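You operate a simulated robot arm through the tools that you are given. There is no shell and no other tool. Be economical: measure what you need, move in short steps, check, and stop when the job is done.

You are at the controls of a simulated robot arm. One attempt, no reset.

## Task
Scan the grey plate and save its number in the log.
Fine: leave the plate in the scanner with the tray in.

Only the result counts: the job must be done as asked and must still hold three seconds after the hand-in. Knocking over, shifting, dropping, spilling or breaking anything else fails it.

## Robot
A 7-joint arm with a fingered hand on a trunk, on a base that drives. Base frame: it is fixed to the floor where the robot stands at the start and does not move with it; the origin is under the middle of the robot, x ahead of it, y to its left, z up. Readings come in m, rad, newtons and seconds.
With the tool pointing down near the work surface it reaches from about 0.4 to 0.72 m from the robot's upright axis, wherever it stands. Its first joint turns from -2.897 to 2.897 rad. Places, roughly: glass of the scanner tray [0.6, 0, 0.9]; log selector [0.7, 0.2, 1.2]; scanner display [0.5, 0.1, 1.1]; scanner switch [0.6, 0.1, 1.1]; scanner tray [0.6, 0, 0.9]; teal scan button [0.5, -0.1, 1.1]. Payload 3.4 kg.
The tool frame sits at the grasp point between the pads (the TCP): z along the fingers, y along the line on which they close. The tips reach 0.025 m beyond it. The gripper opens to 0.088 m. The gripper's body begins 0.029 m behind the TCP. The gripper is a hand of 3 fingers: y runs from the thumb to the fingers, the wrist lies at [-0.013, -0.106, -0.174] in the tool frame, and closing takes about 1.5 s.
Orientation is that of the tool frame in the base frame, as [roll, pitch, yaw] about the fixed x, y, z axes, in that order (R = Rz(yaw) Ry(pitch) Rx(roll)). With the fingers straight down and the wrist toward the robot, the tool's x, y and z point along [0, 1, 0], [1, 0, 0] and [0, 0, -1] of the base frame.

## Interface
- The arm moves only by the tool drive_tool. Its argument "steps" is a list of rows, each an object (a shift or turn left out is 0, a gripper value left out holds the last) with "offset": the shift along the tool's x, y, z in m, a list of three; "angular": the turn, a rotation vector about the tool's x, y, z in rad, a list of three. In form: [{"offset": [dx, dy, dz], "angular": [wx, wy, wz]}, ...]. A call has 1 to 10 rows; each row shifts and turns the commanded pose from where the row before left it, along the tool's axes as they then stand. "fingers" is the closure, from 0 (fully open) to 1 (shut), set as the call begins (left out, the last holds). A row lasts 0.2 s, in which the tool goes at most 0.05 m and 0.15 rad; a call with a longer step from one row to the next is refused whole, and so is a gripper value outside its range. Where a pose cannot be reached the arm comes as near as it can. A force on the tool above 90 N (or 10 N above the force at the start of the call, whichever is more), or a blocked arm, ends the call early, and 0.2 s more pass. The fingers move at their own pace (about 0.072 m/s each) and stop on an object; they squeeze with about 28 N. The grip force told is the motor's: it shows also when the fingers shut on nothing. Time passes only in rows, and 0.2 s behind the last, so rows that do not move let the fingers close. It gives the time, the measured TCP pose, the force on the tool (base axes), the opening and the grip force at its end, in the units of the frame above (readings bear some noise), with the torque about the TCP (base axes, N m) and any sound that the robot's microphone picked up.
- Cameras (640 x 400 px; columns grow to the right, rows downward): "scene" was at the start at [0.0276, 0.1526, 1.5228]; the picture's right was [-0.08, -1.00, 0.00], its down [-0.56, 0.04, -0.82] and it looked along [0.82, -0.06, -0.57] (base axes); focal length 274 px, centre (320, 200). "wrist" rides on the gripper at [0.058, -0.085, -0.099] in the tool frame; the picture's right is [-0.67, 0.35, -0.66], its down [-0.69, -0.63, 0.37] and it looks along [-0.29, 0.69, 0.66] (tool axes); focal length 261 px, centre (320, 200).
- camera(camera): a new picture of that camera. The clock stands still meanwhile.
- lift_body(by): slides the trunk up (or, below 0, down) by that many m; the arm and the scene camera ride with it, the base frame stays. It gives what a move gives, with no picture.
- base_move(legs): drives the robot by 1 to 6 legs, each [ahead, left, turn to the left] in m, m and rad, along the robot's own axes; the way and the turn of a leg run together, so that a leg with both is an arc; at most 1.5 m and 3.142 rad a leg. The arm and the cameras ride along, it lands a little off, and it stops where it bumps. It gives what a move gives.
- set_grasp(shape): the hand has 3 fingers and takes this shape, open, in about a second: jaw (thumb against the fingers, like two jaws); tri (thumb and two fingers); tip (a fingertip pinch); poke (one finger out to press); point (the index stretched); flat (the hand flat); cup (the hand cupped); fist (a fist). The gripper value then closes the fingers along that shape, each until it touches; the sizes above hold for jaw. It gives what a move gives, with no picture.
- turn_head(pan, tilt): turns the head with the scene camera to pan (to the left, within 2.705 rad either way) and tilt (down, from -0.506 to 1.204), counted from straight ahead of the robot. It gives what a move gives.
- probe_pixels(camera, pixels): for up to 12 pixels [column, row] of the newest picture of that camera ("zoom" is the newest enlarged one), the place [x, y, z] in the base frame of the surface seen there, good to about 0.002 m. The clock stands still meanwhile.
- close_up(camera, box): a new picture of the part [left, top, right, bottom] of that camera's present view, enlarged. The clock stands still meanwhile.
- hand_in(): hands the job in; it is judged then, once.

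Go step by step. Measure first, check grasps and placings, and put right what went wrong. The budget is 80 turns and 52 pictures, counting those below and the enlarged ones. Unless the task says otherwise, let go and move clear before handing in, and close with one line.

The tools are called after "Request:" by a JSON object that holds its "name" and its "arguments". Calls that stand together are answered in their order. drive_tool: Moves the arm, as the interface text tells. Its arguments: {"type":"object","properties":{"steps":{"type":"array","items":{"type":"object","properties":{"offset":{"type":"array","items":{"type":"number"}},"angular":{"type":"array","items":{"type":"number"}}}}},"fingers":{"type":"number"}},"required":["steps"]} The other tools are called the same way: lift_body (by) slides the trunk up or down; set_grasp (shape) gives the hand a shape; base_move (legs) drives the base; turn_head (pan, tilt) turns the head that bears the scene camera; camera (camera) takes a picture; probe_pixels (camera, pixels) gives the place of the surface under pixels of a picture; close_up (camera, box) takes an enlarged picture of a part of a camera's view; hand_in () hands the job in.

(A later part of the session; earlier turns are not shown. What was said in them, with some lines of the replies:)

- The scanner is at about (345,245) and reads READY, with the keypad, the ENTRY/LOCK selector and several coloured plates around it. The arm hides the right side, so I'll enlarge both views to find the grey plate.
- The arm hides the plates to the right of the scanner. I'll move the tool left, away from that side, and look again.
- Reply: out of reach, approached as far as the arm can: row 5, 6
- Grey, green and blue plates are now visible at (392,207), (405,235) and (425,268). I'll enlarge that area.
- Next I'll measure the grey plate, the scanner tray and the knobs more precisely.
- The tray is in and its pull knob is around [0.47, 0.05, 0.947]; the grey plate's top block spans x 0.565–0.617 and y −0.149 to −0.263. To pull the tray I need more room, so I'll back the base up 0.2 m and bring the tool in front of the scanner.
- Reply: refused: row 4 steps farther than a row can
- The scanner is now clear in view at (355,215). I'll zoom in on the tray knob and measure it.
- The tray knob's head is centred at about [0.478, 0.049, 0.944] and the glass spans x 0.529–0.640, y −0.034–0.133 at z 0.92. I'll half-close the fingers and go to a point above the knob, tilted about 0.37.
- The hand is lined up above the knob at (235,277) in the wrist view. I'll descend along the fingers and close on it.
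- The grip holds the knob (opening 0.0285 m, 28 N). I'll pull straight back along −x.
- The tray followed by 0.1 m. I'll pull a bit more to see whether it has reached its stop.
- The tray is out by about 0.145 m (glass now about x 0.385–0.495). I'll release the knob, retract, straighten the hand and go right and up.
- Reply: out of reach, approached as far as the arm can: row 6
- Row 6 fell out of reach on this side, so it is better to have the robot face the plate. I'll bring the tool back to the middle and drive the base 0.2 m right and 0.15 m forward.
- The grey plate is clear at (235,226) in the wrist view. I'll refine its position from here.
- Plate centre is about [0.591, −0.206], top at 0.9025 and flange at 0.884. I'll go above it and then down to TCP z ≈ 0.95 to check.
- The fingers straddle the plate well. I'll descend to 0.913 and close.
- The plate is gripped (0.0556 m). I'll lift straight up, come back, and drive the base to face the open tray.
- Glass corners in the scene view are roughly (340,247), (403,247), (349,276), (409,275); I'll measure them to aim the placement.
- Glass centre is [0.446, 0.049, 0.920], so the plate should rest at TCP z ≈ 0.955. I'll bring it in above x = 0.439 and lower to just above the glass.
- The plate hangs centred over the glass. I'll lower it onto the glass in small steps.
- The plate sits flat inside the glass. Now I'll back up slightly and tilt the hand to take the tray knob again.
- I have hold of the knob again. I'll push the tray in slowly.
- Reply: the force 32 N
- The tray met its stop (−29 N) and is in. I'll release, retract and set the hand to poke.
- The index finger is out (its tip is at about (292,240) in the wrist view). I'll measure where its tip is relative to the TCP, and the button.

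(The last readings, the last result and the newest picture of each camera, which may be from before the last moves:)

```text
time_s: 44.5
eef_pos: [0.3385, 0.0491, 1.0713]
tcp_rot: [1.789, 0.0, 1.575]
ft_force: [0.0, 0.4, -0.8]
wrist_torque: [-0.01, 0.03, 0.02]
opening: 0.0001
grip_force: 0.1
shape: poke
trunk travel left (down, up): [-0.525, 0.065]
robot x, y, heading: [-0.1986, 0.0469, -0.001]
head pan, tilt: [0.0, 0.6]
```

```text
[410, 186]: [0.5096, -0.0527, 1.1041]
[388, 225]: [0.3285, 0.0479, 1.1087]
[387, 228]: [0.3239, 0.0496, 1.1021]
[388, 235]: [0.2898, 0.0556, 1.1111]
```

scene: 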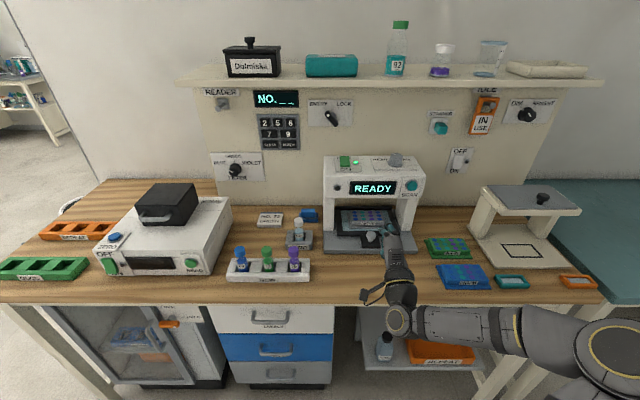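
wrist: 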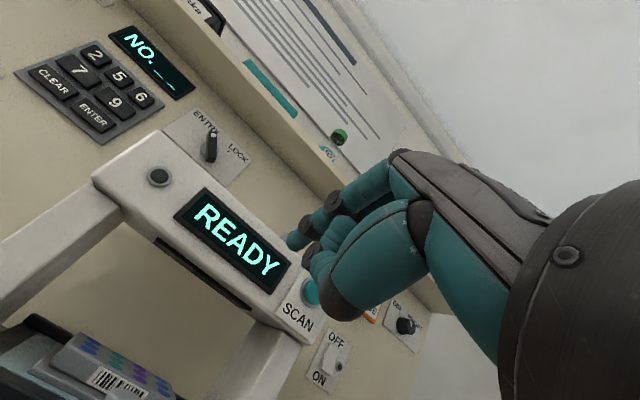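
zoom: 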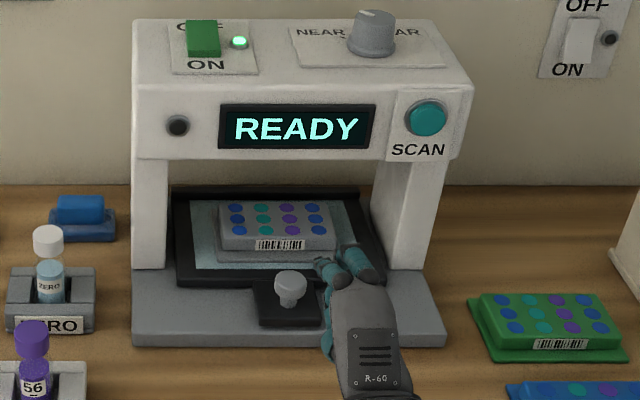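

The fingertip sits on the TCP axis, 0.025 m beyond the TCP. I'll move it in front of the SCAN button at about [0.509, −0.060, 1.107].

Request:
{"name": "drive_tool", "arguments": {"steps": [{"offset": [-0.0273, 0.0166, 0.0275]}, {"offset": [-0.0273, 0.0166, 0.0275]}, {"offset": [-0.0273, 0.0166, 0.0275]}, {"offset": [-0.0273, 0.0166, 0.0275]}]}}

Request:
{"name": "close_up", "arguments": {"camera": "scene", "box": [360, 150, 440, 220]}}

Request:
{"name": "camera", "arguments": {"camera": "wrist"}}

```text
time_s: 45.5
eef_pos: [0.4619, -0.0605, 1.1121]
tcp_rot: [1.792, 0.0, 1.574]
ft_force: [0.0, -0.7, 0.7]
wrist_torque: [-0.01, -0.01, 0.01]
opening: 0.0001
grip_force: 0.1
shape: poke
trunk travel left (down, up): [-0.525, 0.065]
robot x, y, heading: [-0.1991, 0.0506, 0.004]
head pan, tilt: [0.0, 0.6]
```

```text
5.71 times, centred on (400, 185) of scene
```

zoom: 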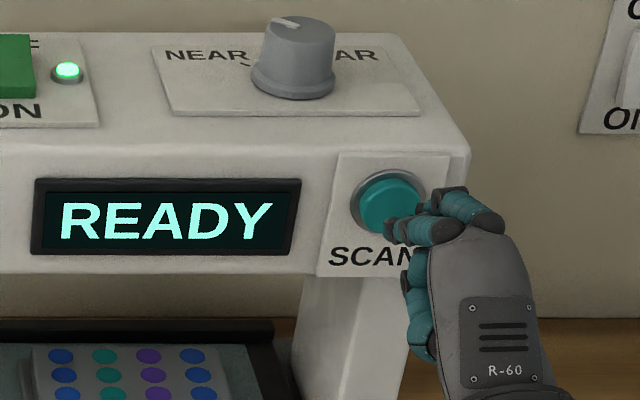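

```text
15 pictures are left
```

wrist: 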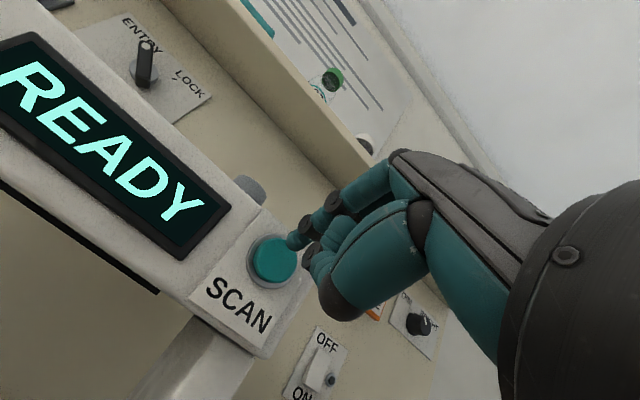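

Request:
{"name": "probe_pixels", "arguments": {"camera": "zoom", "pixels": [[390, 232], [372, 200], [388, 180], [360, 195]]}}

Request:
{"name": "probe_pixels", "arguments": {"camera": "wrist", "pixels": [[272, 260], [294, 240], [255, 250], [285, 275]]}}

```text
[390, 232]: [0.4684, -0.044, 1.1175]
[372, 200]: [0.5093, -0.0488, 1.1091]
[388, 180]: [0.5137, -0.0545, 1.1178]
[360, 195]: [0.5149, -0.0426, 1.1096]
```

```text
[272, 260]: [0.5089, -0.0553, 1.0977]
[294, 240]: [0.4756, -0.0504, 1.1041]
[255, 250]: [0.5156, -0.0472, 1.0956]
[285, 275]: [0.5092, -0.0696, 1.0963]
```

The tip lines up with the button centre and is about 0.022 m away. I'll press in small steps.

Request:
{"name": "drive_tool", "arguments": {"steps": [{"offset": [0, 0.0043, 0.0195]}, {"offset": [0, 0.0009, 0.0039]}, {"offset": [0, 0.0007, 0.003]}, {"offset": [0, 0.0007, 0.003]}]}}

Request:
{"name": "close_up", "arguments": {"camera": "scene", "box": [320, 150, 440, 225]}}

```text
time_s: 46.5
eef_pos: [0.4894, -0.0601, 1.113]
tcp_rot: [1.79, 0.0, 1.576]
ft_force: [-12.1, -1.6, -2.4]
wrist_torque: [-0.01, 0.11, 0.01]
opening: 0.0002
grip_force: 0.1
shape: poke
trunk travel left (down, up): [-0.525, 0.065]
robot x, y, heading: [-0.1997, 0.0475, -0.003]
head pan, tilt: [0.0, 0.6]
heard: click
```

```text
5.33 times, centred on (380, 188) of scene
```

zoom: 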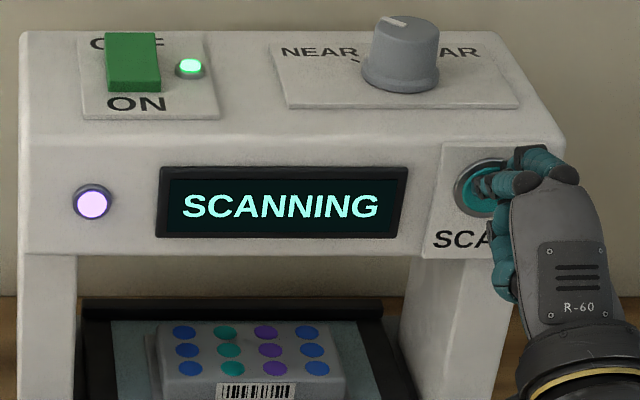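

A click was heard and the display says SCANNING. I'll back off, wait, and then read the result.

Request:
{"name": "drive_tool", "arguments": {"steps": [{"offset": [0, -0.004, -0.02]}, {"offset": [0, -0.004, -0.045]}, {"offset": [0, -0.004, -0.045]}, {}, {}, {}, {}, {}, {}, {}]}}

Request:
{"name": "drive_tool", "arguments": {"steps": [{}, {}, {}, {}, {}, {}, {}, {}, {}, {}]}}

Request:
{"name": "close_up", "arguments": {"camera": "scene", "box": [220, 75, 420, 200]}}

```text
time_s: 48.7
eef_pos: [0.3794, -0.0601, 1.1245]
tcp_rot: [1.788, 0.0, 1.575]
ft_force: [-0.5, 0.4, -1.0]
wrist_torque: [0.01, -0.02, -0.01]
opening: 0.0
grip_force: 0.1
shape: poke
trunk travel left (down, up): [-0.525, 0.065]
robot x, y, heading: [-0.2024, 0.047, 0.001]
head pan, tilt: [0.0, 0.6]
```

```text
time_s: 50.9
eef_pos: [0.379, -0.0587, 1.1226]
tcp_rot: [1.79, 0.0, 1.574]
ft_force: [-0.4, -0.1, -0.7]
wrist_torque: [0.0, -0.01, -0.01]
opening: 0.0
grip_force: 0.0
shape: poke
trunk travel left (down, up): [-0.525, 0.065]
robot x, y, heading: [-0.2, 0.05, 0.005]
head pan, tilt: [0.0, 0.6]
```

```text
3.20 times, centred on (320, 138) of scene
```

zoom: 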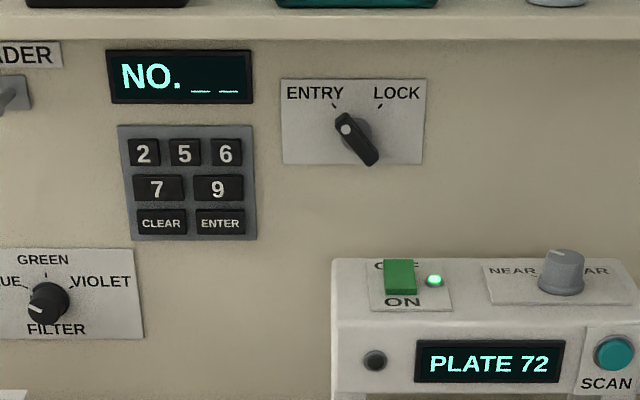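

The display reads PLATE 72 and the selector stands on ENTRY. Next I'll measure keys 7, 2, ENTER and CLEAR on the keypad.

Request:
{"name": "probe_pixels", "arguments": {"camera": "zoom", "pixels": [[144, 153], [158, 188], [220, 223], [160, 223], [218, 188], [250, 140], [122, 130], [352, 130], [372, 155], [140, 205], [300, 140], [200, 30]]}}

```text
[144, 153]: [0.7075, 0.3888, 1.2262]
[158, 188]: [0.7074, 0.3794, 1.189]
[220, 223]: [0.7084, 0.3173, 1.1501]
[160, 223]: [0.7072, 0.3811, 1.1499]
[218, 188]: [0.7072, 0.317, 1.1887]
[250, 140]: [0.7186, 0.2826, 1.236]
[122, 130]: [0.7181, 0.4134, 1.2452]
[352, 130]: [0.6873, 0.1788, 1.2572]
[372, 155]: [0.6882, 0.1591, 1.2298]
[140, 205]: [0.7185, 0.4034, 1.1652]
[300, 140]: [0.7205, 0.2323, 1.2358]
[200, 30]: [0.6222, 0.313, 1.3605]
```

Keys: 2 at [0.707, 0.389, 1.226], 7 at [0.707, 0.379, 1.189], ENTER at [0.708, 0.317, 1.150]. I'll raise the hand and drive left, then forward, to face the keypad.

Request:
{"name": "drive_tool", "arguments": {"steps": [{"offset": [0, 0.033, -0.007]}, {"offset": [0, 0.033, -0.007]}]}}

Request:
{"name": "base_move", "arguments": {"legs": [[0, 0.33, 0], [0.15, 0, 0]]}}

Request:
{"name": "turn_head", "arguments": {"pan": -0.1, "tilt": 0.5}}

Request:
{"name": "camera", "arguments": {"camera": "scene"}}

```text
time_s: 51.5
eef_pos: [0.3824, -0.0592, 1.1919]
tcp_rot: [1.791, -0.001, 1.577]
ft_force: [0.1, -0.6, 0.2]
wrist_torque: [0.01, -0.03, -0.01]
opening: 0.0
grip_force: 0.0
shape: poke
trunk travel left (down, up): [-0.525, 0.065]
robot x, y, heading: [-0.1974, 0.0488, -0.0]
head pan, tilt: [0.0, 0.6]
```

```text
time_s: 54.7
eef_pos: [0.5319, 0.271, 1.1912]
tcp_rot: [1.791, 0.0, 1.576]
ft_force: [-0.5, 0.5, 0.4]
wrist_torque: [0.0, -0.03, -0.01]
opening: 0.0
grip_force: 0.0
shape: poke
trunk travel left (down, up): [-0.525, 0.065]
robot x, y, heading: [-0.0475, 0.3783, 0.001]
head pan, tilt: [0.0, 0.6]
```

```text
time_s: 55.4
eef_pos: [0.5314, 0.2717, 1.1919]
tcp_rot: [1.792, 0.0, 1.574]
ft_force: [0.2, 0.1, 0.2]
wrist_torque: [0.07, 0.01, 0.01]
opening: 0.0
grip_force: 0.1
shape: poke
trunk travel left (down, up): [-0.525, 0.065]
robot x, y, heading: [-0.0501, 0.3819, 0.005]
head pan, tilt: [-0.099, 0.499]
```

```text
12 pictures are left
```

scene: 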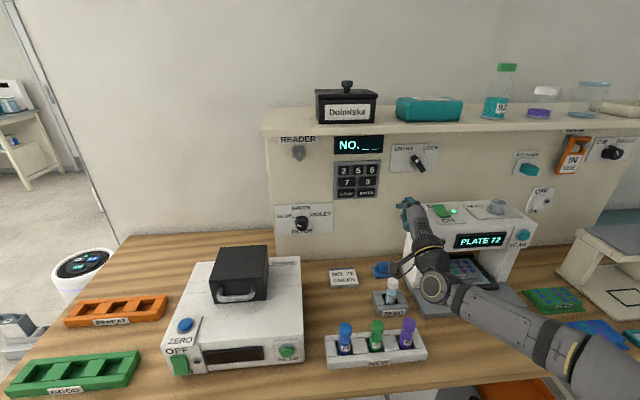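

The keypad is in plain view at (357,180). I'll re-probe the keys before pressing.

Request:
{"name": "probe_pixels", "arguments": {"camera": "scene", "pixels": [[344, 171], [340, 171], [347, 182], [339, 182], [354, 182], [366, 193], [358, 193], [375, 193], [347, 178], [347, 187], [408, 205]]}}

```text
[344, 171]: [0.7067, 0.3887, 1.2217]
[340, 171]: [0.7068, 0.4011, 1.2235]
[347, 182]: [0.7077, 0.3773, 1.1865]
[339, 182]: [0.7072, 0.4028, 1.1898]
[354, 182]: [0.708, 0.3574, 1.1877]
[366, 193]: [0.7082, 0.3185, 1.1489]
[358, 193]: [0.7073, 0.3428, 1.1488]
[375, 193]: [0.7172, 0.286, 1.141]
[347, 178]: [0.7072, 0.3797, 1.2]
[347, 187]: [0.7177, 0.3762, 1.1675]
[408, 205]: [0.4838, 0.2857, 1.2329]
```

I'll move the fingertip to about 2 cm in front of key 7.

Request:
{"name": "drive_tool", "arguments": {"steps": [{"offset": [0.0271, 0.007, 0.0314]}, {"offset": [0.0271, 0.007, 0.0314]}, {"offset": [0.0271, 0.007, 0.0314]}, {"offset": [0.0271, 0.007, 0.0314]}]}}

Request:
{"name": "close_up", "arguments": {"camera": "scene", "box": [310, 120, 450, 210]}}

```text
time_s: 56.4
eef_pos: [0.6602, 0.3818, 1.1916]
tcp_rot: [1.79, 0.0, 1.575]
ft_force: [0.5, 0.3, -1.0]
wrist_torque: [-0.04, 0.02, -0.01]
opening: 0.0001
grip_force: 0.1
shape: poke
trunk travel left (down, up): [-0.525, 0.065]
robot x, y, heading: [-0.05, 0.3784, 0.007]
head pan, tilt: [-0.099, 0.499]
```

```text
4.44 times, centred on (380, 165) of scene
```

zoom: 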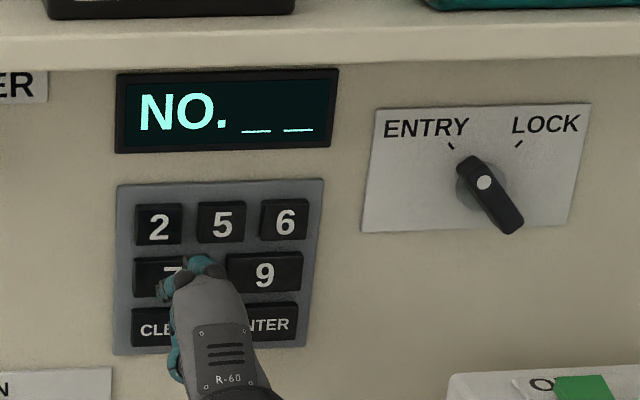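

The tip is in front of 7. Pressing with the same small steps as before.

Request:
{"name": "drive_tool", "arguments": {"steps": [{"offset": [0, 0.0043, 0.0195]}, {"offset": [0, 0.0009, 0.0039]}, {"offset": [0, 0.0007, 0.003]}, {"offset": [0, -0.0007, -0.003]}, {"offset": [0, -0.0056, -0.025]}]}}

Request:
{"name": "close_up", "arguments": {"camera": "scene", "box": [310, 120, 450, 210]}}

```text
time_s: 57.6
eef_pos: [0.6576, 0.3803, 1.1924]
tcp_rot: [1.789, 0.001, 1.574]
ft_force: [0.3, 0.4, -0.5]
wrist_torque: [0.0, -0.04, 0.01]
opening: 0.0
grip_force: 0.1
shape: poke
trunk travel left (down, up): [-0.525, 0.065]
robot x, y, heading: [-0.047, 0.3834, 0.002]
head pan, tilt: [-0.099, 0.499]
heard: click
```

```text
4.44 times, centred on (380, 165) of scene
```

zoom: 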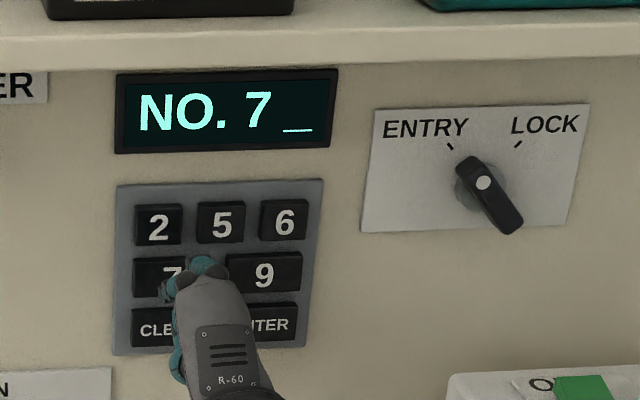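

NO. 7_ is shown. Now the same for key 2, 36 mm up and 9 mm left.

Request:
{"name": "drive_tool", "arguments": {"steps": [{"offset": [0.009, 0.035, -0.0078]}, {}, {"offset": [0, 0.0043, 0.0195]}, {"offset": [0, 0.0012, 0.0055]}, {"offset": [0, 0.0009, 0.004]}, {"offset": [0, -0.0007, -0.003]}, {"offset": [0, -0.0056, -0.025]}]}}

Request:
{"name": "close_up", "arguments": {"camera": "scene", "box": [310, 120, 450, 210]}}

```text
time_s: 59.2
eef_pos: [0.6575, 0.3905, 1.2273]
tcp_rot: [1.789, 0.0, 1.575]
ft_force: [-1.2, 0.2, -0.5]
wrist_torque: [0.03, 0.01, 0.0]
opening: 0.0
grip_force: 0.1
shape: poke
trunk travel left (down, up): [-0.525, 0.065]
robot x, y, heading: [-0.0512, 0.381, 0.003]
head pan, tilt: [-0.099, 0.499]
heard: click
```

```text
4.44 times, centred on (380, 165) of scene
```

zoom: 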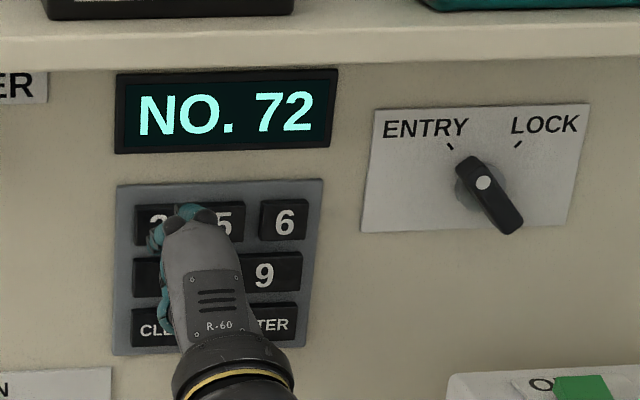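

NO. 72 is shown. Next, ENTER at [0.708, 0.318, 1.149].

Request:
{"name": "drive_tool", "arguments": {"steps": [{"offset": [0, 0, -0.01]}, {"offset": [-0.0242, -0.0238, 0.0053]}, {"offset": [-0.0242, -0.0238, 0.0053]}, {"offset": [-0.0242, -0.0238, 0.0053]}, {}, {"offset": [0, 0.004, 0.0295]}, {"offset": [0, 0.0012, 0.0055]}, {"offset": [0, 0.0009, 0.004]}, {"offset": [0, -0.0007, -0.003]}, {"offset": [0, -0.006, -0.035]}]}}

Request:
{"name": "close_up", "arguments": {"camera": "scene", "box": [310, 120, 450, 210]}}

```text
time_s: 61.4
eef_pos: [0.6472, 0.3175, 1.1557]
tcp_rot: [1.791, 0.0, 1.574]
ft_force: [0.1, 0.0, -0.3]
wrist_torque: [0.01, -0.02, -0.03]
opening: 0.0003
grip_force: 0.1
shape: poke
trunk travel left (down, up): [-0.525, 0.065]
robot x, y, heading: [-0.0548, 0.3806, 0.004]
head pan, tilt: [-0.099, 0.499]
heard: click
```

```text
4.44 times, centred on (380, 165) of scene
```

zoom: 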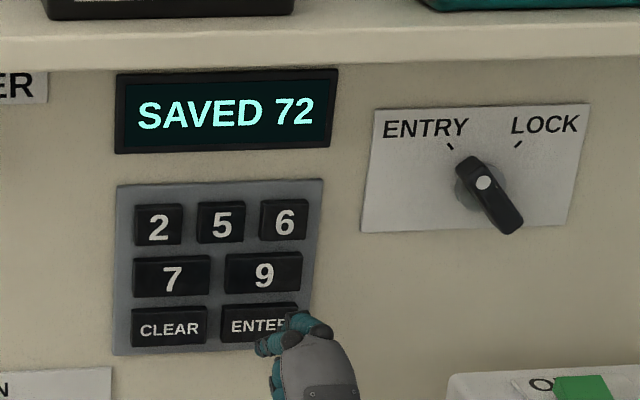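

SAVED 72 is shown. I'll pull the hand clear and take one last look at the scene.

Request:
{"name": "drive_tool", "arguments": {"steps": [{"offset": [0, 0, -0.045]}, {"offset": [0, 0, -0.045]}, {"offset": [0, 0, -0.04]}]}}

Request:
{"name": "camera", "arguments": {"camera": "scene"}}

```text
time_s: 62.2
eef_pos: [0.5191, 0.3178, 1.1841]
tcp_rot: [1.791, 0.0, 1.577]
ft_force: [-0.6, -0.4, -0.5]
wrist_torque: [0.0, 0.02, 0.04]
opening: 0.0003
grip_force: 0.1
shape: poke
trunk travel left (down, up): [-0.525, 0.065]
robot x, y, heading: [-0.0517, 0.3776, 0.002]
head pan, tilt: [-0.099, 0.499]
```

```text
7 pictures are left
```

scene: 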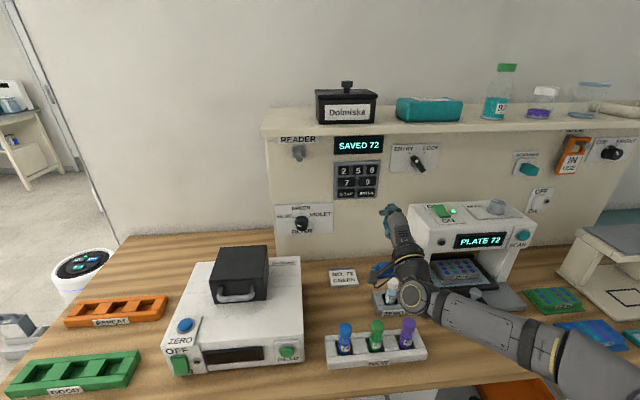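

The log shows SAVED 72, the scanner shows PLATE 72 with the tray in, and nothing else has been disturbed. I'm handing in.

Request:
{"name": "hand_in", "arguments": {}}

```text
The job is handed in.
```

I scanned the grey plate, which read PLATE 72, and saved 72 in the log; the display confirmed SAVED 72. The plate is still in the scanner with the tray in.
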